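You operate a simulated robot arm through the tools that you are given. There is no shell and no other tool. Be economical: measure what you need, move in short steps, check, and stop when the job is done.

You run a simulated robot arm. Do the job below in one go: nothing can be reset, and whatever is moved stays where it is left.

JOB
Brush red grease over the top of the clamped block, then free it and set it on the step.
Fine: from the red pot, with the red brush, which goes back in its holder; pull the jaw wide open; the block goes into the gap in its row. Set down upright: what you pick out. A coat counts when it lies all over at full strength: go over it till it gets no stronger.

Only the result counts: the job must be done as asked and must still hold three seconds after the hand-in. Knocking over, shifting, dropping, spilling or breaking anything else fails it.

ROBOT AND FRAMES
A 7-joint arm with a two-finger parallel gripper, fixed in place. Base frame: the origin is at the foot of the arm, x ahead of it, y to its left, z up. Lengths are in cm, angles in degrees, forces in N, time in s.
With the tool pointing down near the work surface it reaches from about 20 to 74 cm from the base axis. Its first joint turns from -166.0 to 166.0 degrees. Payload 1.57 kg.
The tool frame sits at the grasp point between the pads (the TCP): z along the fingers, y along the line on which they close. The tips reach 3 cm beyond it. Largest opening 11 cm; finger width 2.4, thickness 1.2; the body of the gripper, 4.8 by 11.2 cm, starts 7.8 cm behind the TCP.
Orientation is that of the tool frame in the base frame, as [roll, pitch, yaw] about the fixed x, y, z axes, in that order (R = Rz(yaw) Ry(pitch) Rx(roll)). With the fingers straight down and closing along the base's y, the tool's x points along the base's -x, its y along +y and its z along -z.

CONTROLS
- The arm moves only by the tool drive_tool. Its argument "rows" is one flat list of numbers, 7 for each row, row after row: the gripper command, from -1 (fully open) to 1 (shut), values between in proportion, then the shift along the base's x, y, z in cm, then the turn, a rotation vector about the base's x, y, z in degrees. In form: [fingers, tx, ty, tz, rx, ry, rz, fingers, tx, ty, tz, rx, ry, rz, ...]. A call has 1 to 20 rows; each row shifts and turns the commanded pose from where the row before left it. Rows are played at 5 a second. More than 5 cm and 8.6 degrees between two rows, or a gripper value outside its range, and nothing of the call is played. A pose out of reach is approached as far as the arm can. The call stops where the force on the tool passes 90 N (or 10 N more than at its start, if that is more) or the arm is blocked; 0.2 s more then pass. The fingers move at their own pace (about 4.5 cm/s each) and stop on an object; they squeeze with about 30 N. The grip force told is the motor's: it shows also when the fingers shut on nothing. Time passes only in rows, and 0.2 s behind the last, so rows that do not move let the fingers close. It gives the time, the measured TCP pose, the force on the tool (base axes), the opening and the grip force at its end, in the units of the frame above (readings bear some noise), with the torque about the TCP (base axes, N m) and any sound that the robot's microphone picked up.
- Cameras (640 x 400 px; columns grow to the right, rows downward): "scene" is fixed at [5.01, 49.71, 152.52]; the picture's right is [-0.55, -0.84, 0.00], its down [-0.40, 0.26, -0.88] and it looks along [0.74, -0.48, -0.47] (base axes); focal length 373 px, centre (320, 200). "wrist" rides on the gripper at [7, 1.6, -14.1] in the tool frame; the picture's right is [-0.23, 0.97, 0.00], its down [-0.86, -0.20, -0.48] and it looks along [-0.47, -0.11, 0.88] (tool axes); focal length 222 px, centre (320, 200). There is no depth. A picture from a camera that has moved, and an enlarged one, comes with that camera's place and axes in the base frame and with its lens.
- camera(camera): a new picture of that camera. It takes no simulated time.
- move_column(by): slides the trunk up (or, below 0, down) by that many cm; the arm rides with it, the base frame stays. It gives what a move gives, with no picture.
- zoom(camera, box): a new picture of the part [left, top, right, bottom] of that camera's present view, enlarged. It takes no simulated time.
- close_job(): hands the job in; it is judged then, once.

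Go step by step. Nothing tells you positions but the pictures and the camera data: compare them with the known pose of the tool, close in by small moves and look again before you grip or let go. The budget is 120 turns and 84 pictures, counting those below and the enlarged ones. Unless the task says otherwise, let go and move clear before handing in, and close with one line.

The tools are called after "Emit:" as a command line: name --argument value ..., lists and objects as JSON in quotes. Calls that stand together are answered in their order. drive_tool: Moves the arm, as the interface text tells. Its arguments: {"type":"object","properties":{"rows":{"type":"array","items":{"type":"number"}}},"required":["rows"]} The other tools are called the same way: move_column (by) slides the trunk up or down; camera (camera) takes a picture; zoom (camera, box) takes an enlarged picture of a part of a camera's view; close_job () hands the job in.

At the start:

```text
clock: 0.0
eef_pos: [42.68, 9.84, 136.21]
tool_rot: [-180.0, 0.0, 179.9]
contact_force: [-0.3, -0.6, 0.5]
torque: [0.03, 0.0, -0.02]
opening: 10.97
grasp_force: 0.0
trunk travel left (down, up): [-52.5, 6.5]
```

scene: 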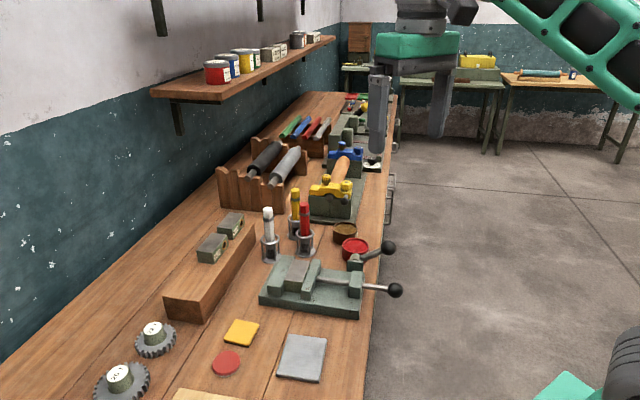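
wrist: 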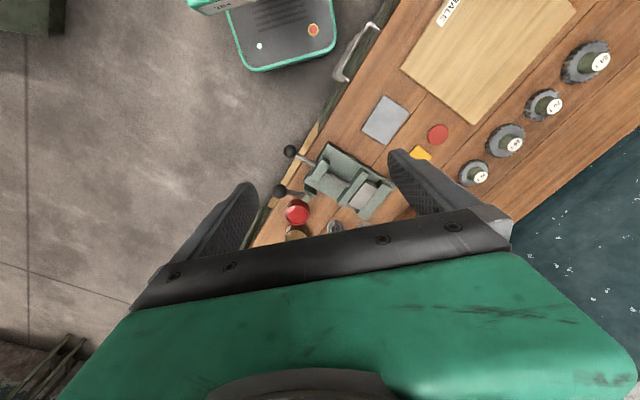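

I see a vise with a clamped block, red/yellow/white brushes in holders, a red and a brown pot, and a step with blocks at the left. I'll look closer before moving.

Emit:
zoom --camera "scene" --box '[240, 170, 420, 330]'

Emit:
zoom --camera "scene" --box '[140, 180, 300, 330]'

Emit:
zoom --camera "wrist" --box '[240, 100, 480, 250]'

```text
2.50 times, centred on (330, 250) of scene
camera zoom: at [5.01, 49.71, 152.52], right [-0.55, -0.84, 0.0], down [-0.4, 0.26, -0.88], along [0.74, -0.48, -0.47], focal length 932 px, centre (295, 75)
```

zoom: 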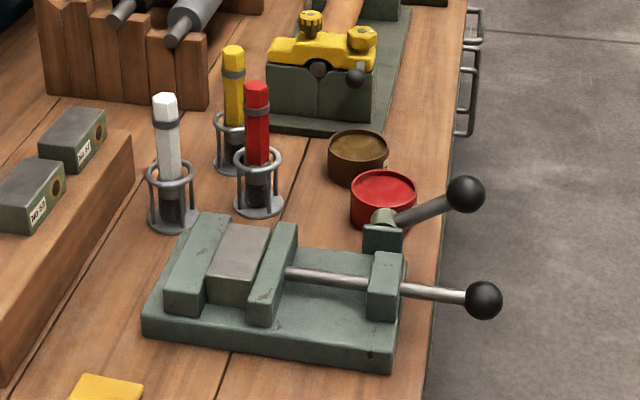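

```text
2.67 times, centred on (220, 255) of scene
camera zoom: at [5.01, 49.71, 152.52], right [-0.55, -0.84, 0.0], down [-0.4, 0.26, -0.88], along [0.74, -0.48, -0.47], focal length 994 px, centre (587, 53)
```

zoom: 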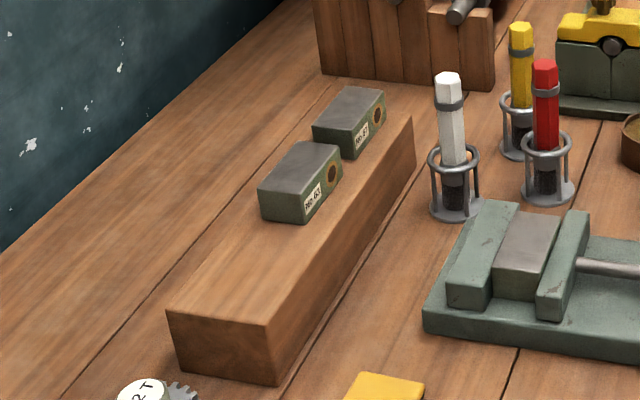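

```text
2.67 times, centred on (360, 175) of wrist
camera zoom: at [35.8, 11.48, 150.37], right [0.23, 0.97, 0.0], down [0.86, -0.2, 0.48], along [0.47, -0.11, -0.88], focal length 592 px, centre (213, 267)
```

zoom: 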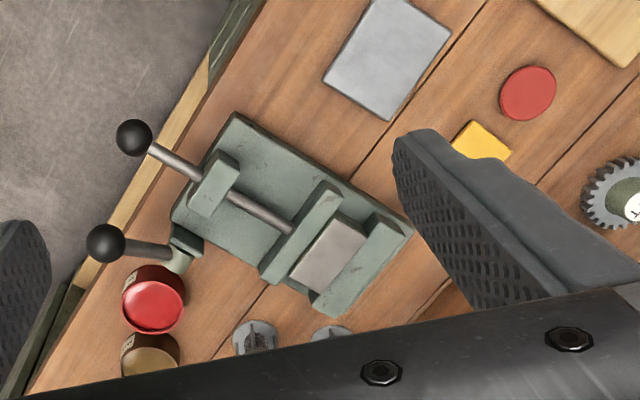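

The vise sits at about (62,16) on a diagonal, with the red pot near (69,-3) and the red brush near (79,6.5). I'll move the hand over the vise for a closer view.

Emit:
drive_tool --rows '[-1, 4, 2, -3, 0, 0, 0, -1, 4, 2, -3, 0, 0, 0, -1, 4, 1, -3, 0, 0, 0, -1, 0, 0, -2, 0, 0, 0]'

Emit:
camera --camera "wrist"

Emit:
zoom --camera "wrist" --box '[230, 60, 470, 210]'

```text
refused: row 1 steps farther than a row can; nothing moved
```

```text
78 pictures are left
camera wrist: at [35.8, 11.48, 150.37], right [0.23, 0.97, 0.0], down [0.86, -0.2, 0.48], along [0.47, -0.11, -0.88], focal length 222 px, centre (320, 200)
```

wrist: 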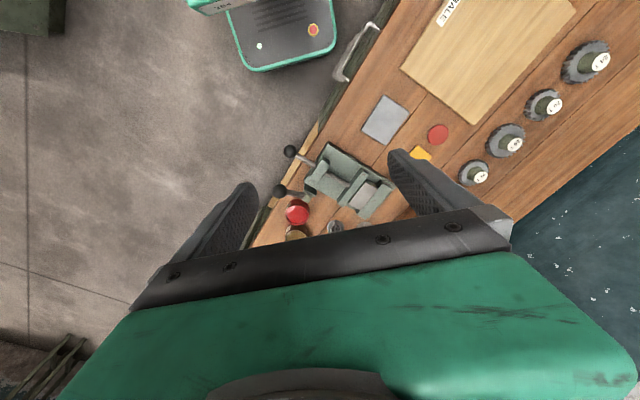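

```text
2.67 times, centred on (350, 135) of wrist
camera zoom: at [35.8, 11.48, 150.37], right [0.23, 0.97, 0.0], down [0.86, -0.2, 0.48], along [0.47, -0.11, -0.88], focal length 592 px, centre (240, 373)
```

zoom: 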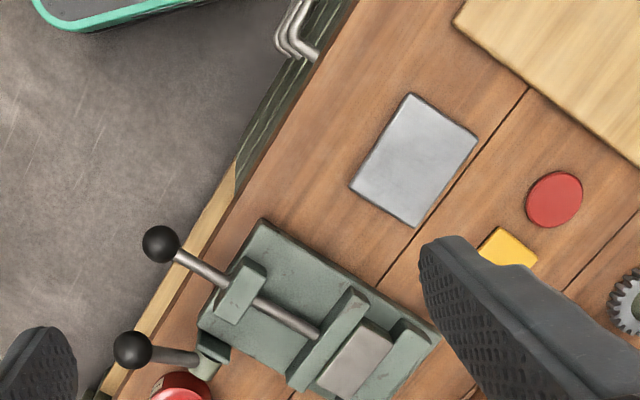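

The step was too long for one row (5 cm total). I'll use shorter rows and only look after moving.

Emit:
drive_tool --rows '[-1, 3, 2, -2.5, 0, 0, 0, -1, 3, 2, -2.5, 0, 0, 0, -1, 3, 1, -2.5, 0, 0, 0, -1, 3, 0, -2.5, 0, 0, 0]'

Emit:
zoom --camera "wrist" --box '[200, 40, 520, 240]'

```text
clock: 1.0
eef_pos: [54.88, 14.89, 126.21]
tool_rot: [180.0, 0.0, -180.0]
contact_force: [-0.1, 1.0, -0.5]
torque: [0.0, 0.0, 0.01]
opening: 11.0
grasp_force: 0.0
trunk travel left (down, up): [-52.5, 6.5]
```

```text
2.00 times, centred on (360, 140) of wrist
camera zoom: at [47.91, 16.56, 140.29], right [0.23, 0.97, 0.0], down [0.86, -0.2, 0.48], along [0.47, -0.11, -0.88], focal length 444 px, centre (240, 320)
```

zoom: 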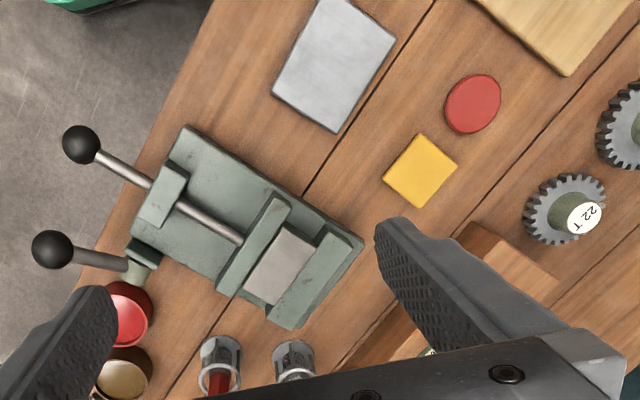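

The vise axis runs along (0.7,0.7): knob near (50,0,95), lever ball near (58,-4,100), block top near (65.4,16.6,97.4). Next I go toward the red brush and test reach.

Emit:
drive_tool --rows '[-1, 4, -2, -2, 0, 0, 0, -1, 4, -2, -2, 0, 0, 0, -1, 4, -2, -1, 0, 0, 0, -1, 4, -1.5, -1, 0, 0, 0, -1, 4, -1, 0, 0, 0, 0, -1, 3, 0, 0, 0, 0, 0]'

Emit:
camera --camera "wrist"

Emit:
camera --camera "scene"

```text
clock: 2.4
eef_pos: [67.39, 6.85, 117.91]
tool_rot: [180.0, -0.1, -179.9]
contact_force: [-0.9, -0.2, 1.6]
torque: [-0.04, 0.01, 0.02]
opening: 11.0
grasp_force: 0.0
out of reach, approached as far as the arm can: row 3, 4, 5, 6
trunk travel left (down, up): [-52.5, 6.5]
```

```text
75 pictures are left
camera wrist: at [60.56, 8.52, 131.92], right [0.23, 0.97, 0.0], down [0.86, -0.2, 0.48], along [0.47, -0.11, -0.88], focal length 222 px, centre (320, 200)
```

wrist: 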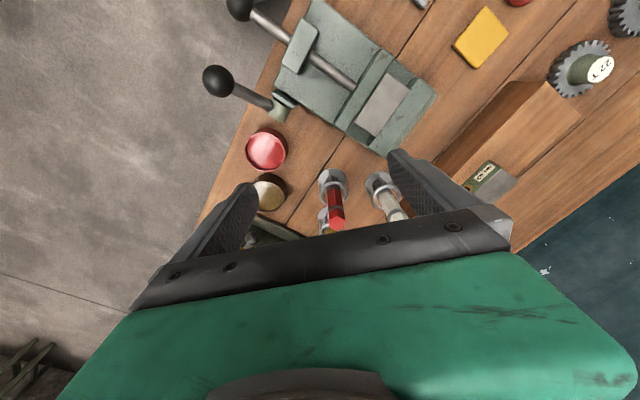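

```text
74 pictures are left
```

scene: 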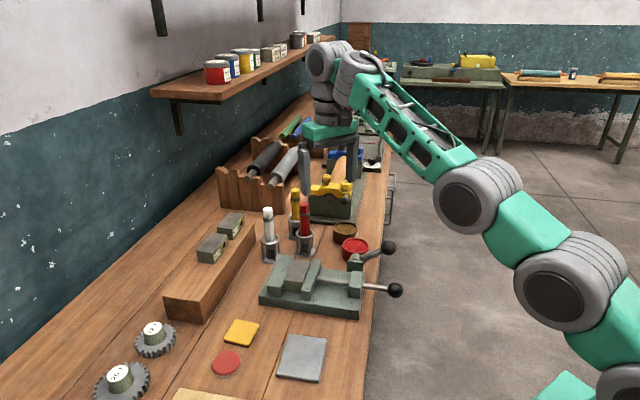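

The straight-down reach stops at 67 cm here, so I'll raise the trunk and tilt the tool outward.

Emit:
move_column --by 6.5

Emit:
drive_tool --rows '[-1, -2, 0, 0, 0, -8, 0, -1, -1, 0, 0, 0, -8, 0, -1, 0, 0, 0, 0, -8, 0, -1, 0, 0, 0, 0, -8, 0, -1, 0, 0, 0, 0, -8, 0]'

Emit:
camera --camera "wrist"

```text
clock: 3.4
eef_pos: [67.33, 6.9, 124.34]
tool_rot: [-180.0, 0.0, 180.0]
contact_force: [0.2, 0.0, -0.1]
torque: [0.0, 0.0, -0.01]
opening: 11.01
grasp_force: 0.2
trunk travel left (down, up): [-59.0, 0.0]
```

```text
clock: 4.6
eef_pos: [71.32, 7.87, 129.74]
tool_rot: [-179.5, 31.8, 179.9]
contact_force: [-1.6, 0.0, 0.1]
torque: [0.03, 0.03, 0.0]
opening: 11.0
grasp_force: 0.1
out of reach, approached as far as the arm can: row 1, 3, 4, 5
trunk travel left (down, up): [-59.0, 0.0]
```

```text
73 pictures are left
camera wrist: at [58.04, 9.62, 138.02], right [0.2, 0.97, 0.11], down [0.47, -0.2, 0.86], along [0.86, -0.12, -0.5], focal length 222 px, centre (320, 200)
```

wrist: 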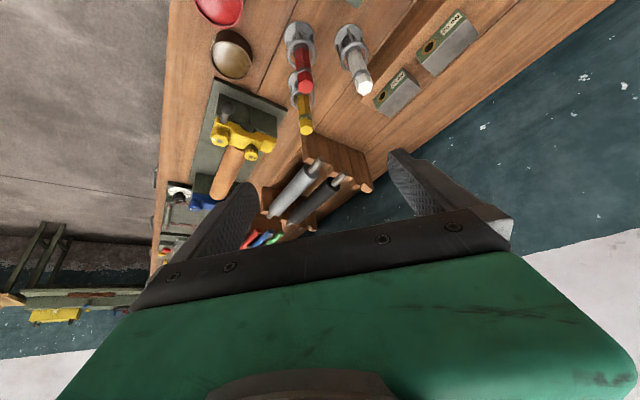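

Now I come down and back within reach to find out how the commanded pose behaves.

Emit:
drive_tool --rows '[-1, -2, 0, -4, 0, 0, 0, -1, -2, 0, -4, 0, 0, 0]'

```text
clock: 5.2
eef_pos: [72.71, 8.37, 126.07]
tool_rot: [-179.3, 33.1, 179.9]
contact_force: [0.1, 0.3, 0.2]
torque: [0.02, 0.02, 0.01]
opening: 11.02
grasp_force: 0.0
out of reach, approached as far as the arm can: row 1, 2
trunk travel left (down, up): [-59.0, 0.0]
```

Emit:
drive_tool --rows '[-1, -4, 0, -2, 0, 0, 0, -1, -3, 0, -2, 0, 0, 0, -1, -2, 0, -2, 0, 0, 0]'

```text
clock: 6.0
eef_pos: [72.63, 8.44, 126.13]
tool_rot: [-179.4, 33.1, 179.9]
contact_force: [0.7, 0.4, -0.3]
torque: [-0.01, 0.02, 0.03]
opening: 10.99
grasp_force: 0.0
out of reach, approached as far as the arm can: row 1, 2, 3
trunk travel left (down, up): [-59.0, 0.0]
```

Emit:
drive_tool --rows '[-1, -2, 0, -1, 0, 8, 0, -1, -2, 0, -1, 0, 0, 0]'

```text
clock: 6.6
eef_pos: [70.7, 8.68, 125.11]
tool_rot: [-179.5, 25.1, 179.9]
contact_force: [0.6, -0.7, -1.1]
torque: [-0.06, -0.01, 0.02]
opening: 11.01
grasp_force: 0.1
out of reach, approached as far as the arm can: row 2
trunk travel left (down, up): [-59.0, 0.0]
```

Emit:
drive_tool --rows '[-1, -4, -1, -2, 0, 4, 0]'

Emit:
camera --camera "scene"

```text
clock: 7.0
eef_pos: [69.27, 8.14, 124.5]
tool_rot: [-179.3, 21.0, 179.9]
contact_force: [-0.2, 0.0, -0.8]
torque: [0.0, -0.03, -0.03]
opening: 11.01
grasp_force: 0.1
out of reach, approached as far as the arm can: row 1
trunk travel left (down, up): [-59.0, 0.0]
```

```text
72 pictures are left
```

scene: 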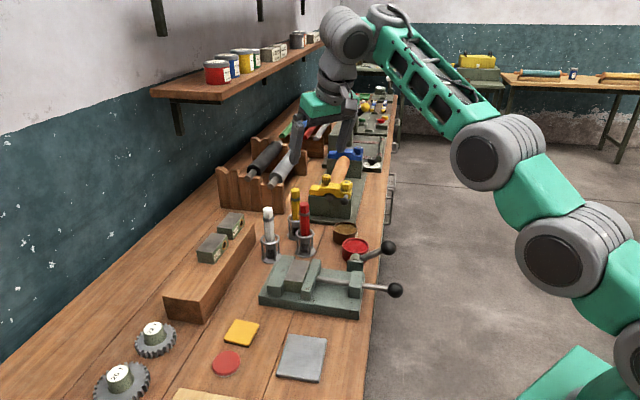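

The arm seems stretched near a singular pose; moving straight back is blocked along the stretch, so I'll move straight down, across that direction.

Emit:
drive_tool --rows '[-1, 0, 0, -4, 0, 0, 0, -1, 0, 0, -2, 0, 0, 0]'

```text
clock: 7.6
eef_pos: [71.49, 8.49, 119.29]
tool_rot: [-179.3, 21.0, 179.8]
contact_force: [0.4, -0.7, -0.6]
torque: [0.01, -0.02, 0.01]
opening: 11.02
grasp_force: 0.1
out of reach, approached as far as the arm can: row 1, 2
trunk travel left (down, up): [-59.0, 0.0]
```

Emit:
drive_tool --rows '[-1, -2, 0, -4, 0, 0, 0, -1, -3, 0, -3, 0, 0, 0]'

```text
clock: 8.2
eef_pos: [72.51, 9.67, 113.51]
tool_rot: [-179.3, 21.2, -180.0]
contact_force: [1.6, 0.9, -0.5]
torque: [0.02, 0.01, 0.04]
opening: 10.97
grasp_force: 0.0
out of reach, approached as far as the arm can: row 1, 2
trunk travel left (down, up): [-59.0, 0.0]
```

Emit:
drive_tool --rows '[-1, -4.5, -2, 0, 0, 0, 0, -1, -4.5, -2, 0, 0, 0, 0]'

```text
clock: 8.8
eef_pos: [72.57, 6.72, 115.46]
tool_rot: [-179.5, 21.2, 179.9]
contact_force: [-0.2, 0.0, -0.4]
torque: [0.0, 0.04, 0.01]
opening: 11.0
grasp_force: 0.1
out of reach, approached as far as the arm can: row 1, 2
trunk travel left (down, up): [-59.0, 0.0]
```

Emit:
drive_tool --rows '[-1, -4.5, 0, 2, 0, 0, 0, -1, -4.5, 0, 2, 0, 0, 0, -1, -4.5, 0, 0, 0, 0, 0, -1, -4.5, 0, 0, 0, 0, 0]'

```text
clock: 9.8
eef_pos: [68.31, 8.83, 126.18]
tool_rot: [-179.4, 21.2, 180.0]
contact_force: [-0.8, 0.0, 0.1]
torque: [0.03, -0.05, -0.02]
opening: 10.99
grasp_force: 0.0
out of reach, approached as far as the arm can: row 1, 2, 3, 4
trunk travel left (down, up): [-59.0, 0.0]
```

Emit:
drive_tool --rows '[-1, -2, 0, -1, 0, 7, 0, -1, -2, 0, -1, 0, 7, 0, -1, -2, 0, -1, 0, 7, 0]'

Emit:
drive_tool --rows '[-1, -3, 0, 0, 0, 0, 0, -1, -3, 0, 0, 0, 0, 0]'

```text
clock: 10.6
eef_pos: [62.68, 8.93, 123.35]
tool_rot: [-179.2, 1.5, 180.0]
contact_force: [0.4, 0.2, -0.2]
torque: [-0.01, -0.02, 0.0]
opening: 11.02
grasp_force: 0.0
out of reach, approached as far as the arm can: row 3
trunk travel left (down, up): [-59.0, 0.0]
```

```text
clock: 11.2
eef_pos: [56.57, 8.94, 123.46]
tool_rot: [-179.3, 0.3, 179.9]
contact_force: [-0.1, 0.7, -0.2]
torque: [-0.05, 0.0, 0.02]
opening: 11.02
grasp_force: 0.2
trunk travel left (down, up): [-59.0, 0.0]
```

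The hand is free again. I test tilting at this retracted spot to learn whether tilt or distance is the limit.

Emit:
drive_tool --rows '[-1, -2, -1, 0, 0, -8, 0, -1, -1, -1, 0, 0, -8, 0, -1, 0, 0, 0, 0, -8, 0]'

Emit:
drive_tool --rows '[-1, 0, 0, -3, 0, -6, 0, -1, 0, 0, -3, 0, -6, 0]'

```text
clock: 12.0
eef_pos: [52.37, 5.71, 128.84]
tool_rot: [-179.8, 22.6, -180.0]
contact_force: [-0.6, 0.6, -0.3]
torque: [0.01, -0.06, 0.02]
opening: 11.01
grasp_force: 0.0
out of reach, approached as far as the arm can: row 3
trunk travel left (down, up): [-59.0, 0.0]
```

```text
clock: 12.6
eef_pos: [51.5, 1.96, 136.16]
tool_rot: [179.5, 34.6, 180.0]
contact_force: [-0.1, -0.3, -0.2]
torque: [0.0, 0.04, 0.0]
opening: 11.02
grasp_force: 0.0
out of reach, approached as far as the arm can: row 1, 2
trunk travel left (down, up): [-59.0, 0.0]
```

Tilt is limited by the wrist against the forearm slope; lowering the trunk should allow more outward tilt. I'll lower it and test.

Emit:
move_column --by -16

Emit:
drive_tool --rows '[-1, 3, 1, 0, 0, 0, 0, -1, 3, 1, 0, 0, 0, 0, -1, 3, 1, 0, 0, 0, 0, -1, 3, 1, 0, 0, 0, 0]'

```text
clock: 14.5
eef_pos: [51.38, 2.09, 120.11]
tool_rot: [179.6, 34.6, 179.9]
contact_force: [0.1, -0.2, 0.6]
torque: [-0.02, 0.01, -0.02]
opening: 10.99
grasp_force: 0.0
trunk travel left (down, up): [-43.0, 16.0]
```

```text
clock: 15.5
eef_pos: [63.14, 5.74, 120.99]
tool_rot: [179.6, 34.4, -180.0]
contact_force: [0.4, 0.1, 0.0]
torque: [-0.01, -0.02, -0.01]
opening: 11.0
grasp_force: 0.1
out of reach, approached as far as the arm can: row 1, 2
trunk travel left (down, up): [-43.0, 16.0]
```

Better. I continue outward and down above the brush top.

Emit:
drive_tool --rows '[-0.1, 3, 0.3, -2, 0, 0, 0, -0.1, 3, 0.3, -2, 0, 0, 0, -0.1, 3, 0.3, -2, 0, 0, 0]'

Emit:
camera --camera "wrist"

Emit:
zoom --camera "scene" --box '[220, 100, 420, 280]'

```text
clock: 16.3
eef_pos: [72.12, 6.58, 114.95]
tool_rot: [179.5, 34.6, 179.9]
contact_force: [0.3, -0.1, 0.7]
torque: [0.01, 0.02, -0.01]
opening: 6.06
grasp_force: 0.0
trunk travel left (down, up): [-43.0, 16.0]
```

```text
71 pictures are left
camera wrist: at [58.39, 8.07, 122.67], right [0.18, 0.97, 0.14], down [0.43, -0.2, 0.88], along [0.88, -0.1, -0.46], focal length 222 px, centre (320, 200)
```

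wrist: 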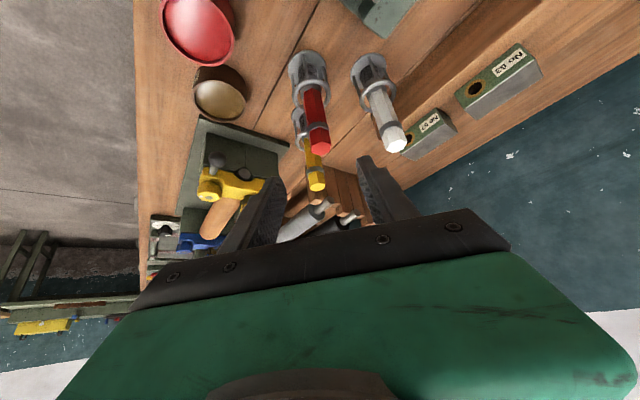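

```text
2.22 times, centred on (320, 190) of scene
camera zoom: at [5.01, 49.71, 152.52], right [-0.55, -0.84, 0.0], down [-0.4, 0.26, -0.88], along [0.74, -0.48, -0.47], focal length 828 px, centre (320, 222)
```

zoom: 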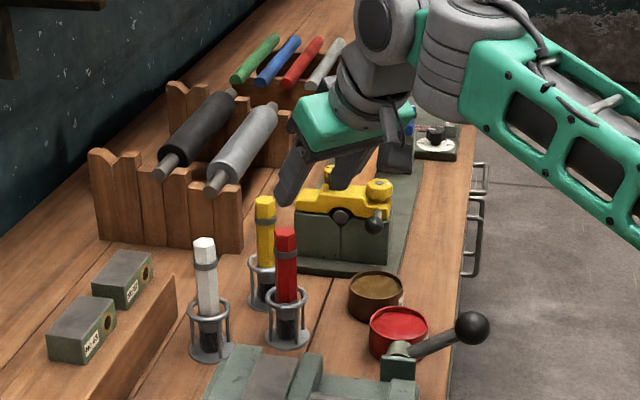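

The brush top is at about (78.2,6.7,105.9). I approach along the tool axis with the fingers half open, stopping short to check.

Emit:
drive_tool --rows '[-0.1, -0.7, 0.1, -2.5, 0, 0, 0, -0.1, 2.2, 0, -3.3, 0, 0, 0, -0.1, 2.0, 0, -2.9, 0, 0, 0]'

Emit:
zoom --camera "wrist" --box '[220, 60, 460, 260]'

Emit:
zoom --camera "scene" --box '[240, 150, 400, 270]'

```text
clock: 17.1
eef_pos: [75.37, 6.62, 106.17]
tool_rot: [179.5, 34.5, 180.0]
contact_force: [0.0, -0.1, 0.4]
torque: [0.0, -0.01, 0.01]
opening: 6.05
grasp_force: 0.1
trunk travel left (down, up): [-43.0, 16.0]
```

```text
2.00 times, centred on (340, 160) of wrist
camera zoom: at [61.82, 8.19, 113.97], right [0.18, 0.97, 0.14], down [0.43, -0.2, 0.88], along [0.88, -0.1, -0.46], focal length 444 px, centre (280, 280)
```

zoom: 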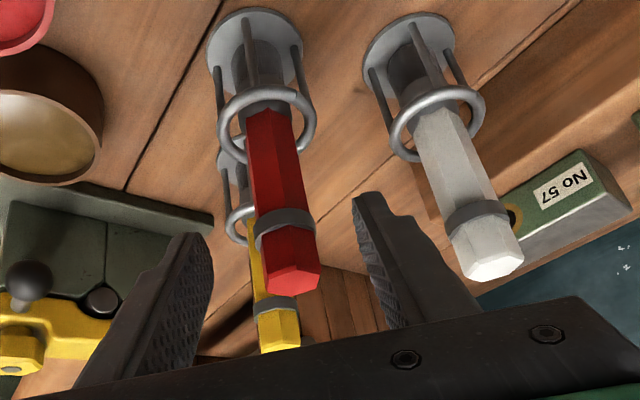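

```text
3.33 times, centred on (320, 210) of scene
camera zoom: at [5.01, 49.71, 152.52], right [-0.55, -0.84, 0.0], down [-0.4, 0.26, -0.88], along [0.74, -0.48, -0.47], focal length 1243 px, centre (320, 167)
```

zoom: 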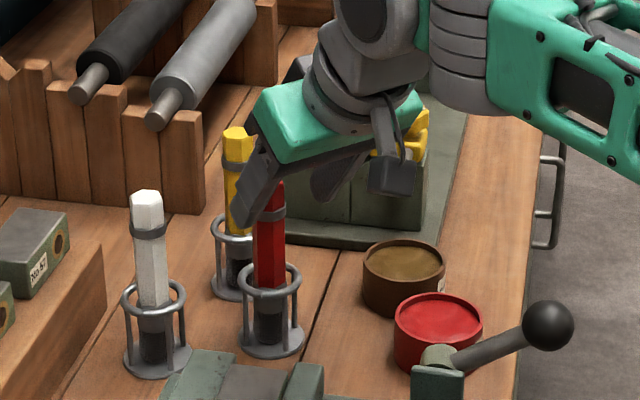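

Emit:
drive_tool --rows '[-0.1, 1.2, 0.1, -1.8, 0, 0, 0, -0.1, 1.2, 0.1, -1.8, 0, 0, 0]'

Emit:
zoom --camera "wrist" --box '[220, 60, 460, 260]'

Emit:
zoom --camera "scene" --box '[240, 150, 400, 270]'

```text
clock: 17.7
eef_pos: [77.77, 6.79, 102.7]
tool_rot: [179.5, 34.6, 179.9]
contact_force: [0.3, -0.2, 0.4]
torque: [0.01, -0.01, 0.02]
opening: 6.06
grasp_force: 0.1
trunk travel left (down, up): [-43.0, 16.0]
```

```text
2.00 times, centred on (340, 160) of wrist
camera zoom: at [64.26, 8.38, 110.41], right [0.18, 0.97, 0.14], down [0.43, -0.2, 0.88], along [0.88, -0.1, -0.46], focal length 444 px, centre (280, 280)
```

zoom: 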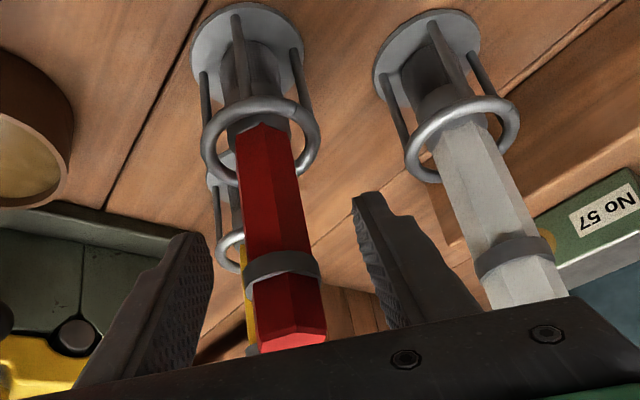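

```text
3.33 times, centred on (320, 210) of scene
camera zoom: at [5.01, 49.71, 152.52], right [-0.55, -0.84, 0.0], down [-0.4, 0.26, -0.88], along [0.74, -0.48, -0.47], focal length 1243 px, centre (320, 167)
```

zoom: 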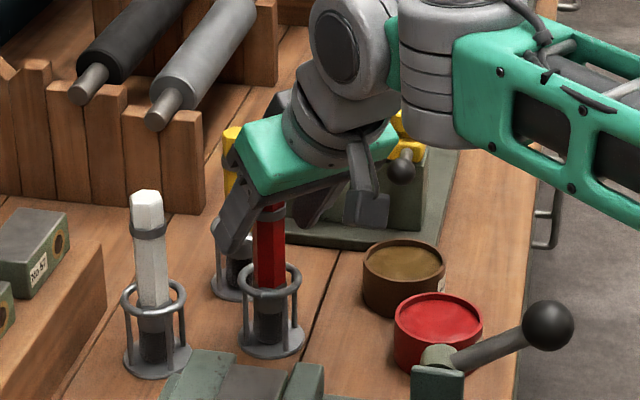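

TCP projects onto the handle in both views. I close and check the grip.

Emit:
drive_tool --rows '[0.3, 0, 0, 0, 0, 0, 0, 1, 0, 0, 0, 0, 0, 0, 1, 0, 0, 0, 0, 0, 0, 1, 0, 0, 0, 0, 0, 0, 1, 0, 0, 0, 0, 0, 0]'

```text
clock: 18.9
eef_pos: [77.93, 6.82, 102.8]
tool_rot: [179.5, 34.5, 179.9]
contact_force: [-0.2, -0.9, 0.8]
torque: [-0.06, -0.02, 0.02]
opening: 2.51
grasp_force: 29.9
trunk travel left (down, up): [-43.0, 16.0]
```

Emit:
drive_tool --rows '[1, 0, 0, 1.5, 0, 0, 0, 1, 0, 0, 2, 0, 0, 0, 1, 0, 0, 2, 0, 0, 0, 1, 0, 0, 2, 0, 0, 0]'

Emit:
zoom --camera "scene" --box '[240, 130, 400, 250]'

```text
clock: 19.9
eef_pos: [78.09, 6.94, 110.21]
tool_rot: [179.5, 34.5, 180.0]
contact_force: [-0.3, -0.3, 0.0]
torque: [-0.02, -0.01, 0.0]
opening: 2.53
grasp_force: 30.1
trunk travel left (down, up): [-43.0, 16.0]
```

```text
3.33 times, centred on (320, 190) of scene
camera zoom: at [5.01, 49.71, 152.52], right [-0.55, -0.84, 0.0], down [-0.4, 0.26, -0.88], along [0.74, -0.48, -0.47], focal length 1243 px, centre (320, 233)
```

zoom: 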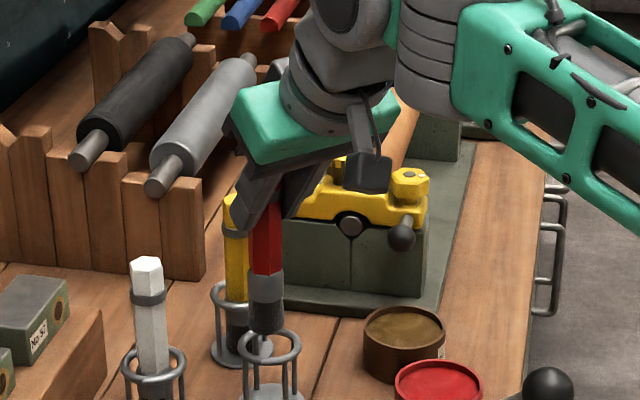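

Brush is out, tip about 11.4 cm below the TCP. I raise slightly and carry it over the red pot.

Emit:
drive_tool --rows '[1, -0.5, 0, 1.5, 0, 0, 0, 1, -2, -2.2, 0, 0, 0, 0, 1, -2, -2.2, 0, 0, 0, 0, 1, -2, -2.2, 0, 0, 0, 0, 1, -1.9, -2.2, 0, 0, 0, 0, 1, -1, -1, 0, 0, 0, 0]'

Emit:
zoom --camera "scene" --box '[270, 150, 430, 270]'

Emit:
zoom --camera "wrist" --box '[200, 0, 440, 200]'

```text
clock: 21.3
eef_pos: [68.59, -3.1, 111.86]
tool_rot: [179.6, 34.7, 179.9]
contact_force: [0.2, -0.5, -0.5]
torque: [0.02, 0.01, 0.03]
opening: 2.5
grasp_force: 29.8
trunk travel left (down, up): [-43.0, 16.0]
```

```text
3.33 times, centred on (350, 210) of scene
camera zoom: at [5.01, 49.71, 152.52], right [-0.55, -0.84, 0.0], down [-0.4, 0.26, -0.88], along [0.74, -0.48, -0.47], focal length 1243 px, centre (220, 167)
```

zoom: 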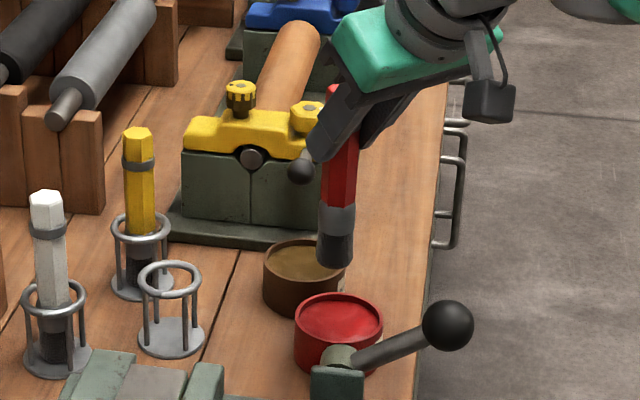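

```text
2.00 times, centred on (320, 100) of wrist
camera zoom: at [54.88, -1.47, 119.48], right [0.18, 0.97, 0.14], down [0.43, -0.2, 0.88], along [0.88, -0.1, -0.46], focal length 444 px, centre (320, 400)
```

zoom: 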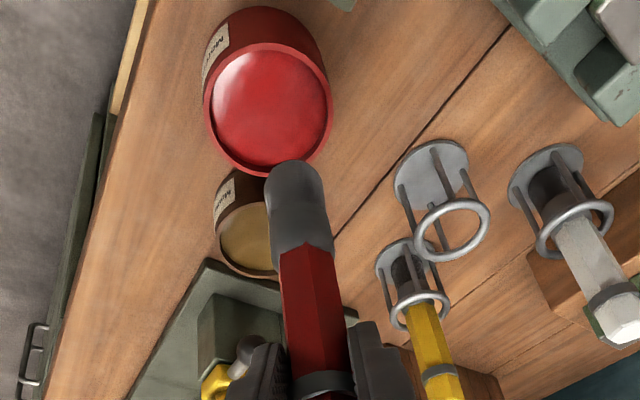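

Tip is above the pot; I lower it into the grease gently.

Emit:
drive_tool --rows '[1, 0, -0.3, -2, 0, 0, 0, 1, 0, 0, -2, 0, 0, 0, 1, 0, 0, -1.5, 0, 0, 0, 1, 0, 0, -1, 0, 0, 0]'

Emit:
zoom --camera "scene" --box '[270, 150, 430, 270]'

```text
clock: 22.3
eef_pos: [68.58, -3.22, 105.95]
tool_rot: [179.6, 35.2, 179.9]
contact_force: [-3.0, 0.6, 19.9]
torque: [-0.1, 0.32, -0.01]
opening: 2.57
grasp_force: 30.1
trunk travel left (down, up): [-43.0, 16.0]
```

```text
3.33 times, centred on (350, 210) of scene
camera zoom: at [5.01, 49.71, 152.52], right [-0.55, -0.84, 0.0], down [-0.4, 0.26, -0.88], along [0.74, -0.48, -0.47], focal length 1243 px, centre (220, 167)
```

zoom: 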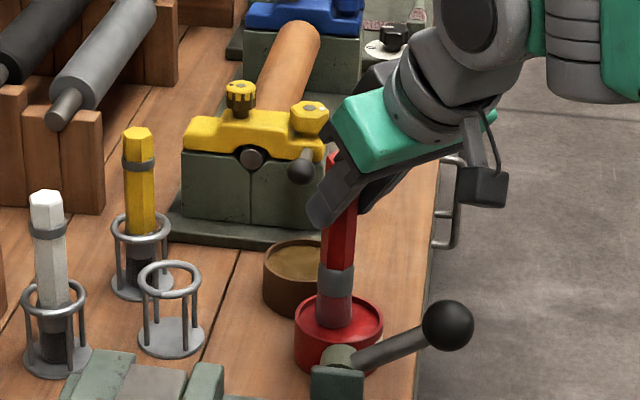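

There is 20 N contact on the grease. I lift and look at the bristles.

Emit:
drive_tool --rows '[1, 0, 0, 1, 0, 0, 0, 1, 0, 0, 2, 0, 0, 0, 1, 0, 0, 2, 0, 0, 0]'

Emit:
zoom --camera "scene" --box '[310, 170, 390, 270]'

```text
clock: 23.1
eef_pos: [68.42, -3.36, 110.21]
tool_rot: [179.5, 34.4, 180.0]
contact_force: [0.7, -0.7, -0.1]
torque: [-0.02, 0.01, 0.04]
opening: 2.53
grasp_force: 30.0
trunk travel left (down, up): [-43.0, 16.0]
```

```text
4.00 times, centred on (350, 220) of scene
camera zoom: at [5.01, 49.71, 152.52], right [-0.55, -0.84, 0.0], down [-0.4, 0.26, -0.88], along [0.74, -0.48, -0.47], focal length 1491 px, centre (200, 120)
```

zoom: 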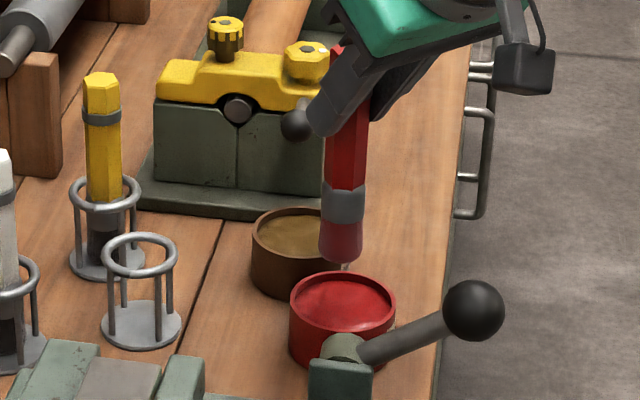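

Bristles are loaded with red. I let any drip fall into the pot before moving away.

Emit:
drive_tool --rows '[1, 0, 0, 0, 0, 0, 0, 1, 0, 0, 0, 0, 0, 0, 1, 0, 0, 0, 0, 0, 0, 1, 0, 0, 0, 0, 0, 0, 1, 0, 0, 0, 0, 0, 0, 1, 0, 0, 0, 0, 0, 0, 1, 0, 0, 0, 0, 0, 0, 1, 0, 0, 0, 0, 0, 0]'

Emit:
zoom --camera "scene" --box '[310, 200, 390, 270]'

```text
clock: 24.9
eef_pos: [68.49, -3.35, 110.24]
tool_rot: [179.5, 34.6, 179.9]
contact_force: [-0.5, -0.7, -0.2]
torque: [0.0, -0.01, -0.01]
opening: 2.55
grasp_force: 29.6
trunk travel left (down, up): [-43.0, 16.0]
```

```text
5.71 times, centred on (350, 235) of scene
camera zoom: at [5.01, 49.71, 152.52], right [-0.55, -0.84, 0.0], down [-0.4, 0.26, -0.88], along [0.74, -0.48, -0.47], focal length 2130 px, centre (149, 0)
```

zoom: 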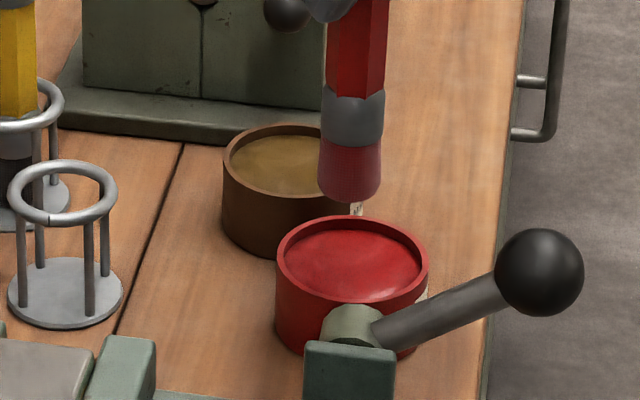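

No drip (that speck was the brown pot's label). Now to the block top, center about (65.6,16.6), approx 7.7 × 4.1 cm, long axis along (0.7,-0.7).

Emit:
drive_tool --rows '[1, 0, 0, 2.5, 0, 0, 0, 1, -0.5, 4, 0.3, 0, 0, 0, 1, -0.6, 4, 0, 0, 0, 0, 1, -0.6, 4, 0, 0, 0, 0, 1, -0.6, 4, 0, 0, 0, 0, 1, -0.6, 4, 0, 0, 0, 0]'

Emit:
zoom --camera "scene" --box '[230, 200, 390, 320]'

Emit:
zoom --camera "wrist" --box '[200, 0, 440, 200]'

```text
clock: 26.3
eef_pos: [65.63, 16.71, 113.09]
tool_rot: [179.4, 34.6, 179.9]
contact_force: [0.5, 0.3, -0.5]
torque: [0.0, 0.0, -0.03]
opening: 2.53
grasp_force: 29.7
trunk travel left (down, up): [-43.0, 16.0]
```

```text
3.33 times, centred on (310, 260) of scene
camera zoom: at [5.01, 49.71, 152.52], right [-0.55, -0.84, 0.0], down [-0.4, 0.26, -0.88], along [0.74, -0.48, -0.47], focal length 1243 px, centre (353, 0)
```

zoom: 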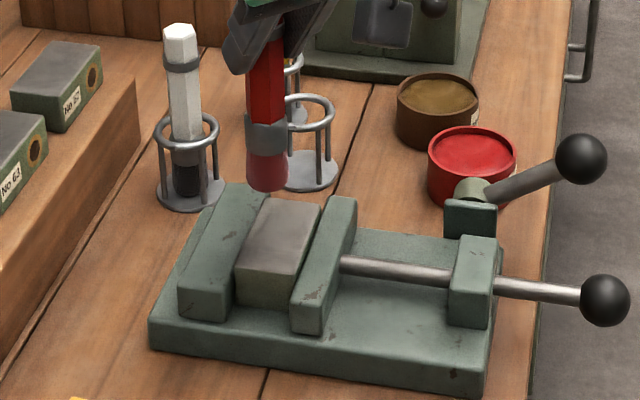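

```text
2.00 times, centred on (320, 100) of wrist
camera zoom: at [52.0, 18.28, 120.76], right [0.18, 0.97, 0.14], down [0.43, -0.2, 0.88], along [0.88, -0.1, -0.46], focal length 444 px, centre (320, 400)
```

zoom: 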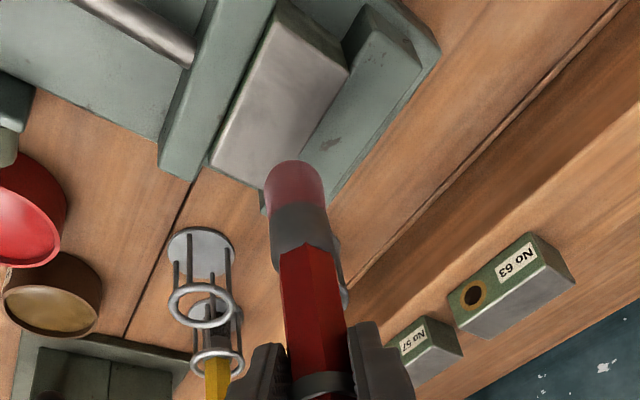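

Emit:
drive_tool --rows '[1, -0.4, -0.3, -2, 0, 0, 0, 1, 0, 0, -1.5, 0, 0, 0, 1, 0, 0, -0.6, 0, 0, 0]'

```text
clock: 27.1
eef_pos: [65.18, 16.47, 108.98]
tool_rot: [179.6, 34.6, 179.9]
contact_force: [-0.3, 0.1, 0.1]
torque: [-0.01, 0.02, 0.02]
opening: 2.54
grasp_force: 30.5
trunk travel left (down, up): [-43.0, 16.0]
```

Emit:
drive_tool --rows '[1, 0, 0, -0.3, 0, 0, 0, 1, 0, 0, -0.3, 0, 0, 0]'

Emit:
zoom --camera "scene" --box '[260, 210, 350, 300]'

```text
clock: 27.7
eef_pos: [65.11, 16.47, 108.79]
tool_rot: [179.3, 35.2, 179.9]
contact_force: [-3.4, -1.3, 20.2]
torque: [-0.18, 0.26, -0.02]
opening: 2.54
grasp_force: 29.9
trunk travel left (down, up): [-43.0, 16.0]
```

```text
4.44 times, centred on (305, 255) of scene
camera zoom: at [5.01, 49.71, 152.52], right [-0.55, -0.84, 0.0], down [-0.4, 0.26, -0.88], along [0.74, -0.48, -0.47], focal length 1657 px, centre (387, -44)
```

zoom: 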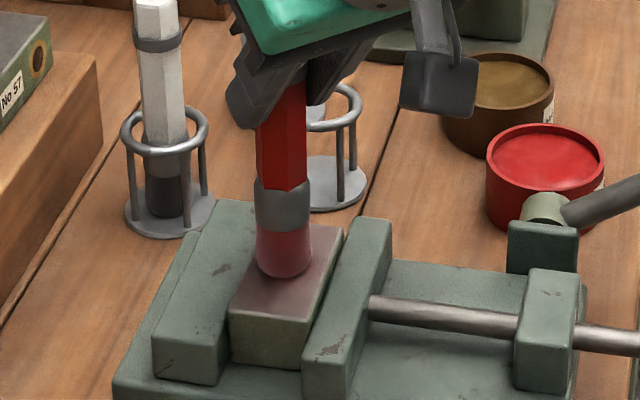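

Contact at TCP z ≈108.9, and the block is already tinting. I ease the pressure and stroke the full top in lanes.

Emit:
drive_tool --rows '[1, 1.2, -0.78, 0.15, 0, 0, 0, 1, 1.2, -0.78, 0, 0, 0, 0, 1, -0.99, 0.99, 0, 0, 0, 0, 1, -0.99, 0.99, 0, 0, 0, 0, 1, -0.99, 0.99, 0, 0, 0, 0, 1, -0.99, 0.99, 0, 0, 0, 0, 1, -0.85, -0.85, 0, 0, 0, 0, 1, 0.99, -0.99, 0, 0, 0, 0, 1, 0.99, -0.99, 0, 0, 0, 0, 1, 0.99, -0.99, 0, 0, 0, 0, 1, 0.99, -0.99, 0, 0, 0, 0, 1, 0.42, 0.42, 0, 0, 0, 0, 1, -0.99, 0.99, 0, 0, 0, 0, 1, -0.99, 0.99, 0, 0, 0, 0, 1, -0.99, 0.99, 0, 0, 0, 0, 1, -0.99, 0.99, 0, 0, 0, 0]'

Emit:
zoom --camera "scene" --box '[260, 210, 350, 300]'

```text
clock: 31.1
eef_pos: [63.18, 18.39, 108.58]
tool_rot: [179.5, 34.5, 179.9]
contact_force: [2.5, -2.1, 13.3]
torque: [-0.32, -0.31, -0.04]
opening: 2.55
grasp_force: 30.3
trunk travel left (down, up): [-43.0, 16.0]
```

```text
4.44 times, centred on (305, 255) of scene
camera zoom: at [5.01, 49.71, 152.52], right [-0.55, -0.84, 0.0], down [-0.4, 0.26, -0.88], along [0.74, -0.48, -0.47], focal length 1657 px, centre (387, -44)
```

zoom: 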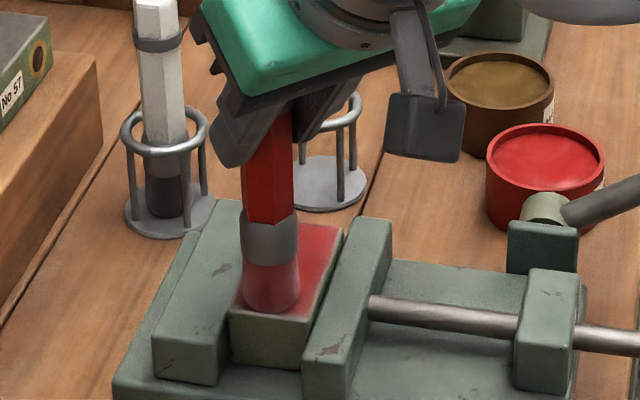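

Emit:
drive_tool --rows '[1, 0.57, 0.57, 0, 0, 0, 0, 1, 0.99, -0.99, 0, 0, 0, 0, 1, 0.99, -0.99, 0, 0, 0, 0, 1, 0.99, -0.99, 0, 0, 0, 0, 1, 1.1, -1.1, 0, 0, 0, 0, 1, -1.13, -1.13, 0, 0, 0, 0, 1, -1.05, 1.05, 0, 0, 0, 0, 1, -1.05, 1.05, 0, 0, 0, 0, 1, -1.05, 1.05, 0, 0, 0, 0, 1, -1.05, 1.05, 0, 0, 0, 0, 1, 0.57, 0.57, 0, 0, 0, 0, 1, 0.99, -0.99, 0, 0, 0, 0, 1, 0.99, -0.99, 0, 0, 0, 0, 1, 0.99, -0.99, 0, 0, 0, 0, 1, 0.99, -0.99, 0, 0, 0, 0, 1, 0, 0, 1.5, 0, 0, 0, 1, 0, 0, 2.5, 0, 0, 0]'

Emit:
zoom --camera "scene" --box '[260, 210, 350, 300]'

Emit:
zoom --camera "wrist" --box '[200, 0, 440, 200]'

```text
clock: 34.7
eef_pos: [67.07, 14.58, 112.51]
tool_rot: [179.5, 34.5, 179.9]
contact_force: [-1.0, -0.3, -0.7]
torque: [0.02, 0.03, 0.01]
opening: 2.54
grasp_force: 30.1
trunk travel left (down, up): [-43.0, 16.0]
```

```text
4.44 times, centred on (305, 255) of scene
camera zoom: at [5.01, 49.71, 152.52], right [-0.55, -0.84, 0.0], down [-0.4, 0.26, -0.88], along [0.74, -0.48, -0.47], focal length 1657 px, centre (387, -44)
```

zoom: 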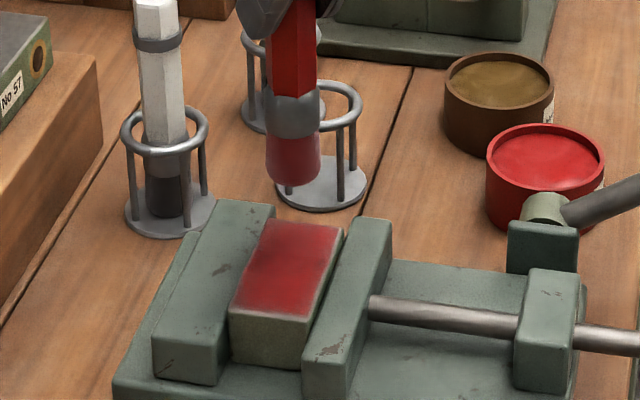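

```text
2.00 times, centred on (320, 100) of wrist
camera zoom: at [53.52, 16.11, 120.19], right [0.18, 0.97, 0.14], down [0.43, -0.2, 0.88], along [0.88, -0.1, -0.46], focal length 444 px, centre (320, 400)
```

zoom: 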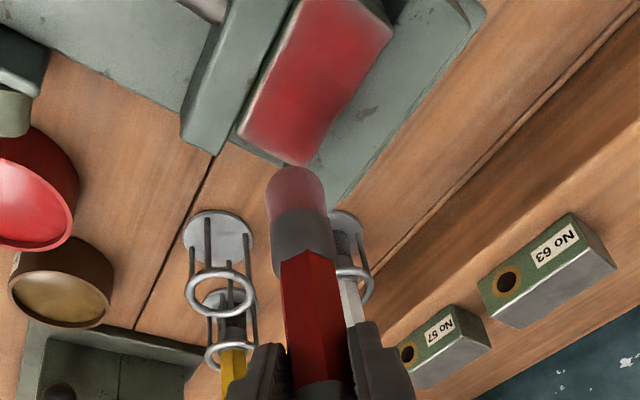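

Coat is good in the middle but thin toward the edges and ends. I re-dip and make wider passes.

Emit:
drive_tool --rows '[1, 0.3, -3.58, 0.2, 0, 0, 0, 1, 0.3, -3.58, 0, 0, 0, 0, 1, 0.3, -3.58, 0, 0, 0, 0, 1, 0.3, -3.58, 0, 0, 0, 0, 1, 0.2, -3.58, 0, 0, 0, 0, 1, 0, 0, -2.5, 0, 0, 0, 1, 0, 0, -2.5, 0, 0, 0, 1, 0, 0, -1.5, 0, 0, 0, 1, 0, 0, 0, 0, 0, 0, 1, 0, 0, 1.5, 0, 0, 0, 1, 0, 0, 2.5, 0, 0, 0, 1, 0, 0, 2.5, 0, 0, 0, 1, 0, 0, 0, 0, 0, 0]'

Emit:
zoom --camera "scene" --box '[260, 190, 390, 300]'

```text
clock: 37.5
eef_pos: [68.41, -3.39, 112.75]
tool_rot: [179.5, 34.5, 179.9]
contact_force: [0.4, -0.3, -0.1]
torque: [0.02, -0.03, 0.0]
opening: 2.53
grasp_force: 29.7
trunk travel left (down, up): [-43.0, 16.0]
```

```text
3.64 times, centred on (325, 245) of scene
camera zoom: at [5.01, 49.71, 152.52], right [-0.55, -0.84, 0.0], down [-0.4, 0.26, -0.88], along [0.74, -0.48, -0.47], focal length 1356 px, centre (302, 36)
```

zoom: 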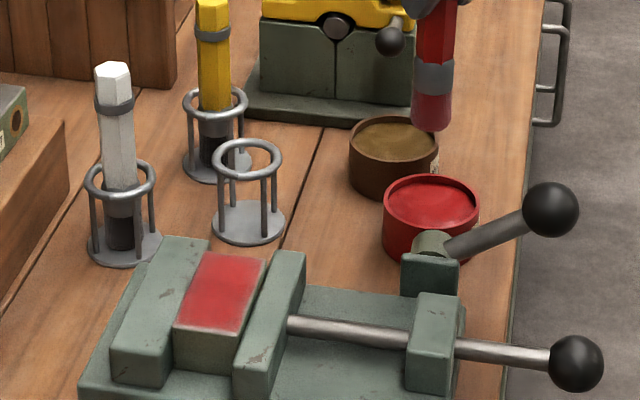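

Emit:
drive_tool --rows '[1, -1.08, 3.55, 0, 0, 0, 0, 1, -1.08, 3.55, 0, 0, 0, 0, 1, -1.08, 3.55, 0, 0, 0, 0, 1, -1.08, 3.55, 0, 0, 0, 0, 1, -1.08, 3.55, 0, 0, 0, 0, 1, -1.08, 3.55, 0, 0, 0, 0, 1, 0, 0, -2.5, 0, 0, 0, 1, 0, 0, -1.7, 0, 0, 0, 1, 0.96, -0.96, 0, 0, 0, 0, 1, 0.96, -0.96, 0, 0, 0, 0, 1, 0.96, -0.96, 0, 0, 0, 0, 1, 0.96, -0.96, 0, 0, 0, 0, 1, 0.96, -0.96, 0, 0, 0, 0, 1, 0.57, 0.57, 0, 0, 0, 0, 1, -0.96, 0.96, 0, 0, 0, 0, 1, -0.96, 0.96, 0, 0, 0, 0, 1, -0.96, 0.96, 0, 0, 0, 0, 1, -0.96, 0.96, 0, 0, 0, 0, 1, -0.96, 0.96, 0, 0, 0, 0]'

Emit:
drive_tool --rows '[1, 0.57, 0.57, 0, 0, 0, 0, 1, 0.96, -0.96, 0, 0, 0, 0, 1, 0.96, -0.96, 0, 0, 0, 0, 1, 0.96, -0.96, 0, 0, 0, 0, 1, 0.96, -0.96, 0, 0, 0, 0, 1, 0.96, -0.96, 0, 0, 0, 0, 1, 0.57, 0.57, 0, 0, 0, 0, 1, -0.96, 0.96, 0, 0, 0, 0, 1, -0.96, 0.96, 0, 0, 0, 0, 1, -0.96, 0.96, 0, 0, 0, 0, 1, -0.96, 0.96, 0, 0, 0, 0, 1, -0.96, 0.96, 0, 0, 0, 0, 1, -0.75, -0.75, 0, 0, 0, 0, 1, -0.75, -0.75, 0, 0, 0, 0, 1, 0.96, -0.96, 0, 0, 0, 0, 1, 0.96, -0.96, 0, 0, 0, 0, 1, 0.96, -0.96, 0, 0, 0, 0, 1, 0.96, -0.96, 0, 0, 0, 0, 1, 0.96, -0.96, 0, 0, 0, 0]'

Emit:
drive_tool --rows '[1, 0.75, 0.75, 0, 0, 0, 0, 1, 0.75, 0.75, 0, 0, 0, 0, 1, 0, 0, 1.5, 0, 0, 0, 1, 0, -1, 2.5, 0, 0, 0, 1, 0, -3, 0, 0, 0, 0]'

Emit:
zoom --camera "scene" --box '[260, 210, 350, 300]'

Emit:
zoom --camera "wrist" --box '[200, 0, 440, 200]'

```text
clock: 41.5
eef_pos: [62.46, 18.52, 108.58]
tool_rot: [179.6, 34.6, 180.0]
contact_force: [-0.3, 0.7, 1.5]
torque: [0.01, 0.05, 0.0]
opening: 2.52
grasp_force: 30.2
trunk travel left (down, up): [-43.0, 16.0]
```

```text
clock: 45.5
eef_pos: [66.91, 13.4, 108.59]
tool_rot: [179.5, 34.6, 179.9]
contact_force: [0.8, -0.8, 0.8]
torque: [-0.03, -0.07, -0.02]
opening: 2.51
grasp_force: 30.0
trunk travel left (down, up): [-43.0, 16.0]
```

```text
clock: 46.7
eef_pos: [68.58, 10.83, 112.51]
tool_rot: [179.5, 34.7, 179.9]
contact_force: [-0.3, -0.3, -0.7]
torque: [0.0, -0.02, -0.01]
opening: 2.55
grasp_force: 29.7
trunk travel left (down, up): [-43.0, 16.0]
```

```text
4.44 times, centred on (305, 255) of scene
camera zoom: at [5.01, 49.71, 152.52], right [-0.55, -0.84, 0.0], down [-0.4, 0.26, -0.88], along [0.74, -0.48, -0.47], focal length 1657 px, centre (387, -44)
```

zoom: 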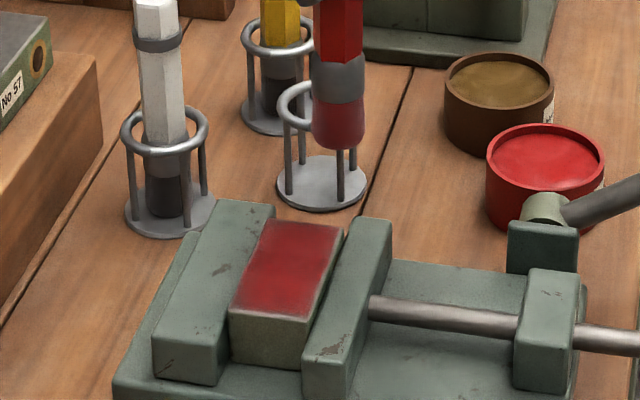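

```text
2.00 times, centred on (320, 100) of wrist
camera zoom: at [54.97, 12.38, 120.19], right [0.18, 0.97, 0.14], down [0.43, -0.2, 0.88], along [0.88, -0.1, -0.46], focal length 444 px, centre (320, 400)
```

zoom: 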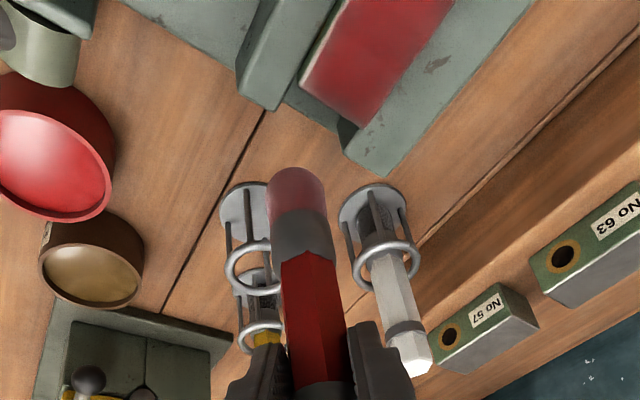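

Emit:
zoom --camera "scene" --box '[285, 250, 325, 285]'

Emit:
zoom --camera "wrist" --box '[300, 0, 390, 70]'

```text
11.43 times, centred on (305, 268) of scene
camera zoom: at [5.01, 49.71, 152.52], right [-0.55, -0.84, 0.0], down [-0.4, 0.26, -0.88], along [0.74, -0.48, -0.47], focal length 4261 px, centre (491, -571)
```

zoom: 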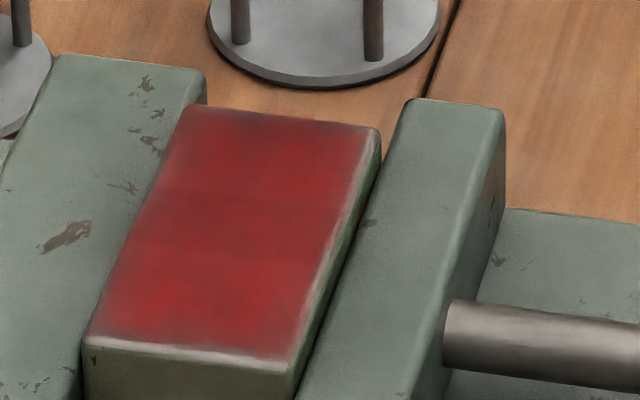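

```text
5.71 times, centred on (345, 35) of wrist
camera zoom: at [54.97, 12.38, 120.19], right [0.18, 0.97, 0.14], down [0.43, -0.2, 0.88], along [0.88, -0.1, -0.46], focal length 1269 px, centre (177, 1143)
```

zoom: 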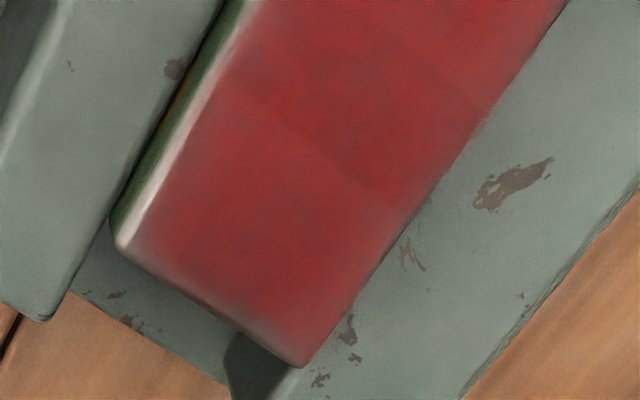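

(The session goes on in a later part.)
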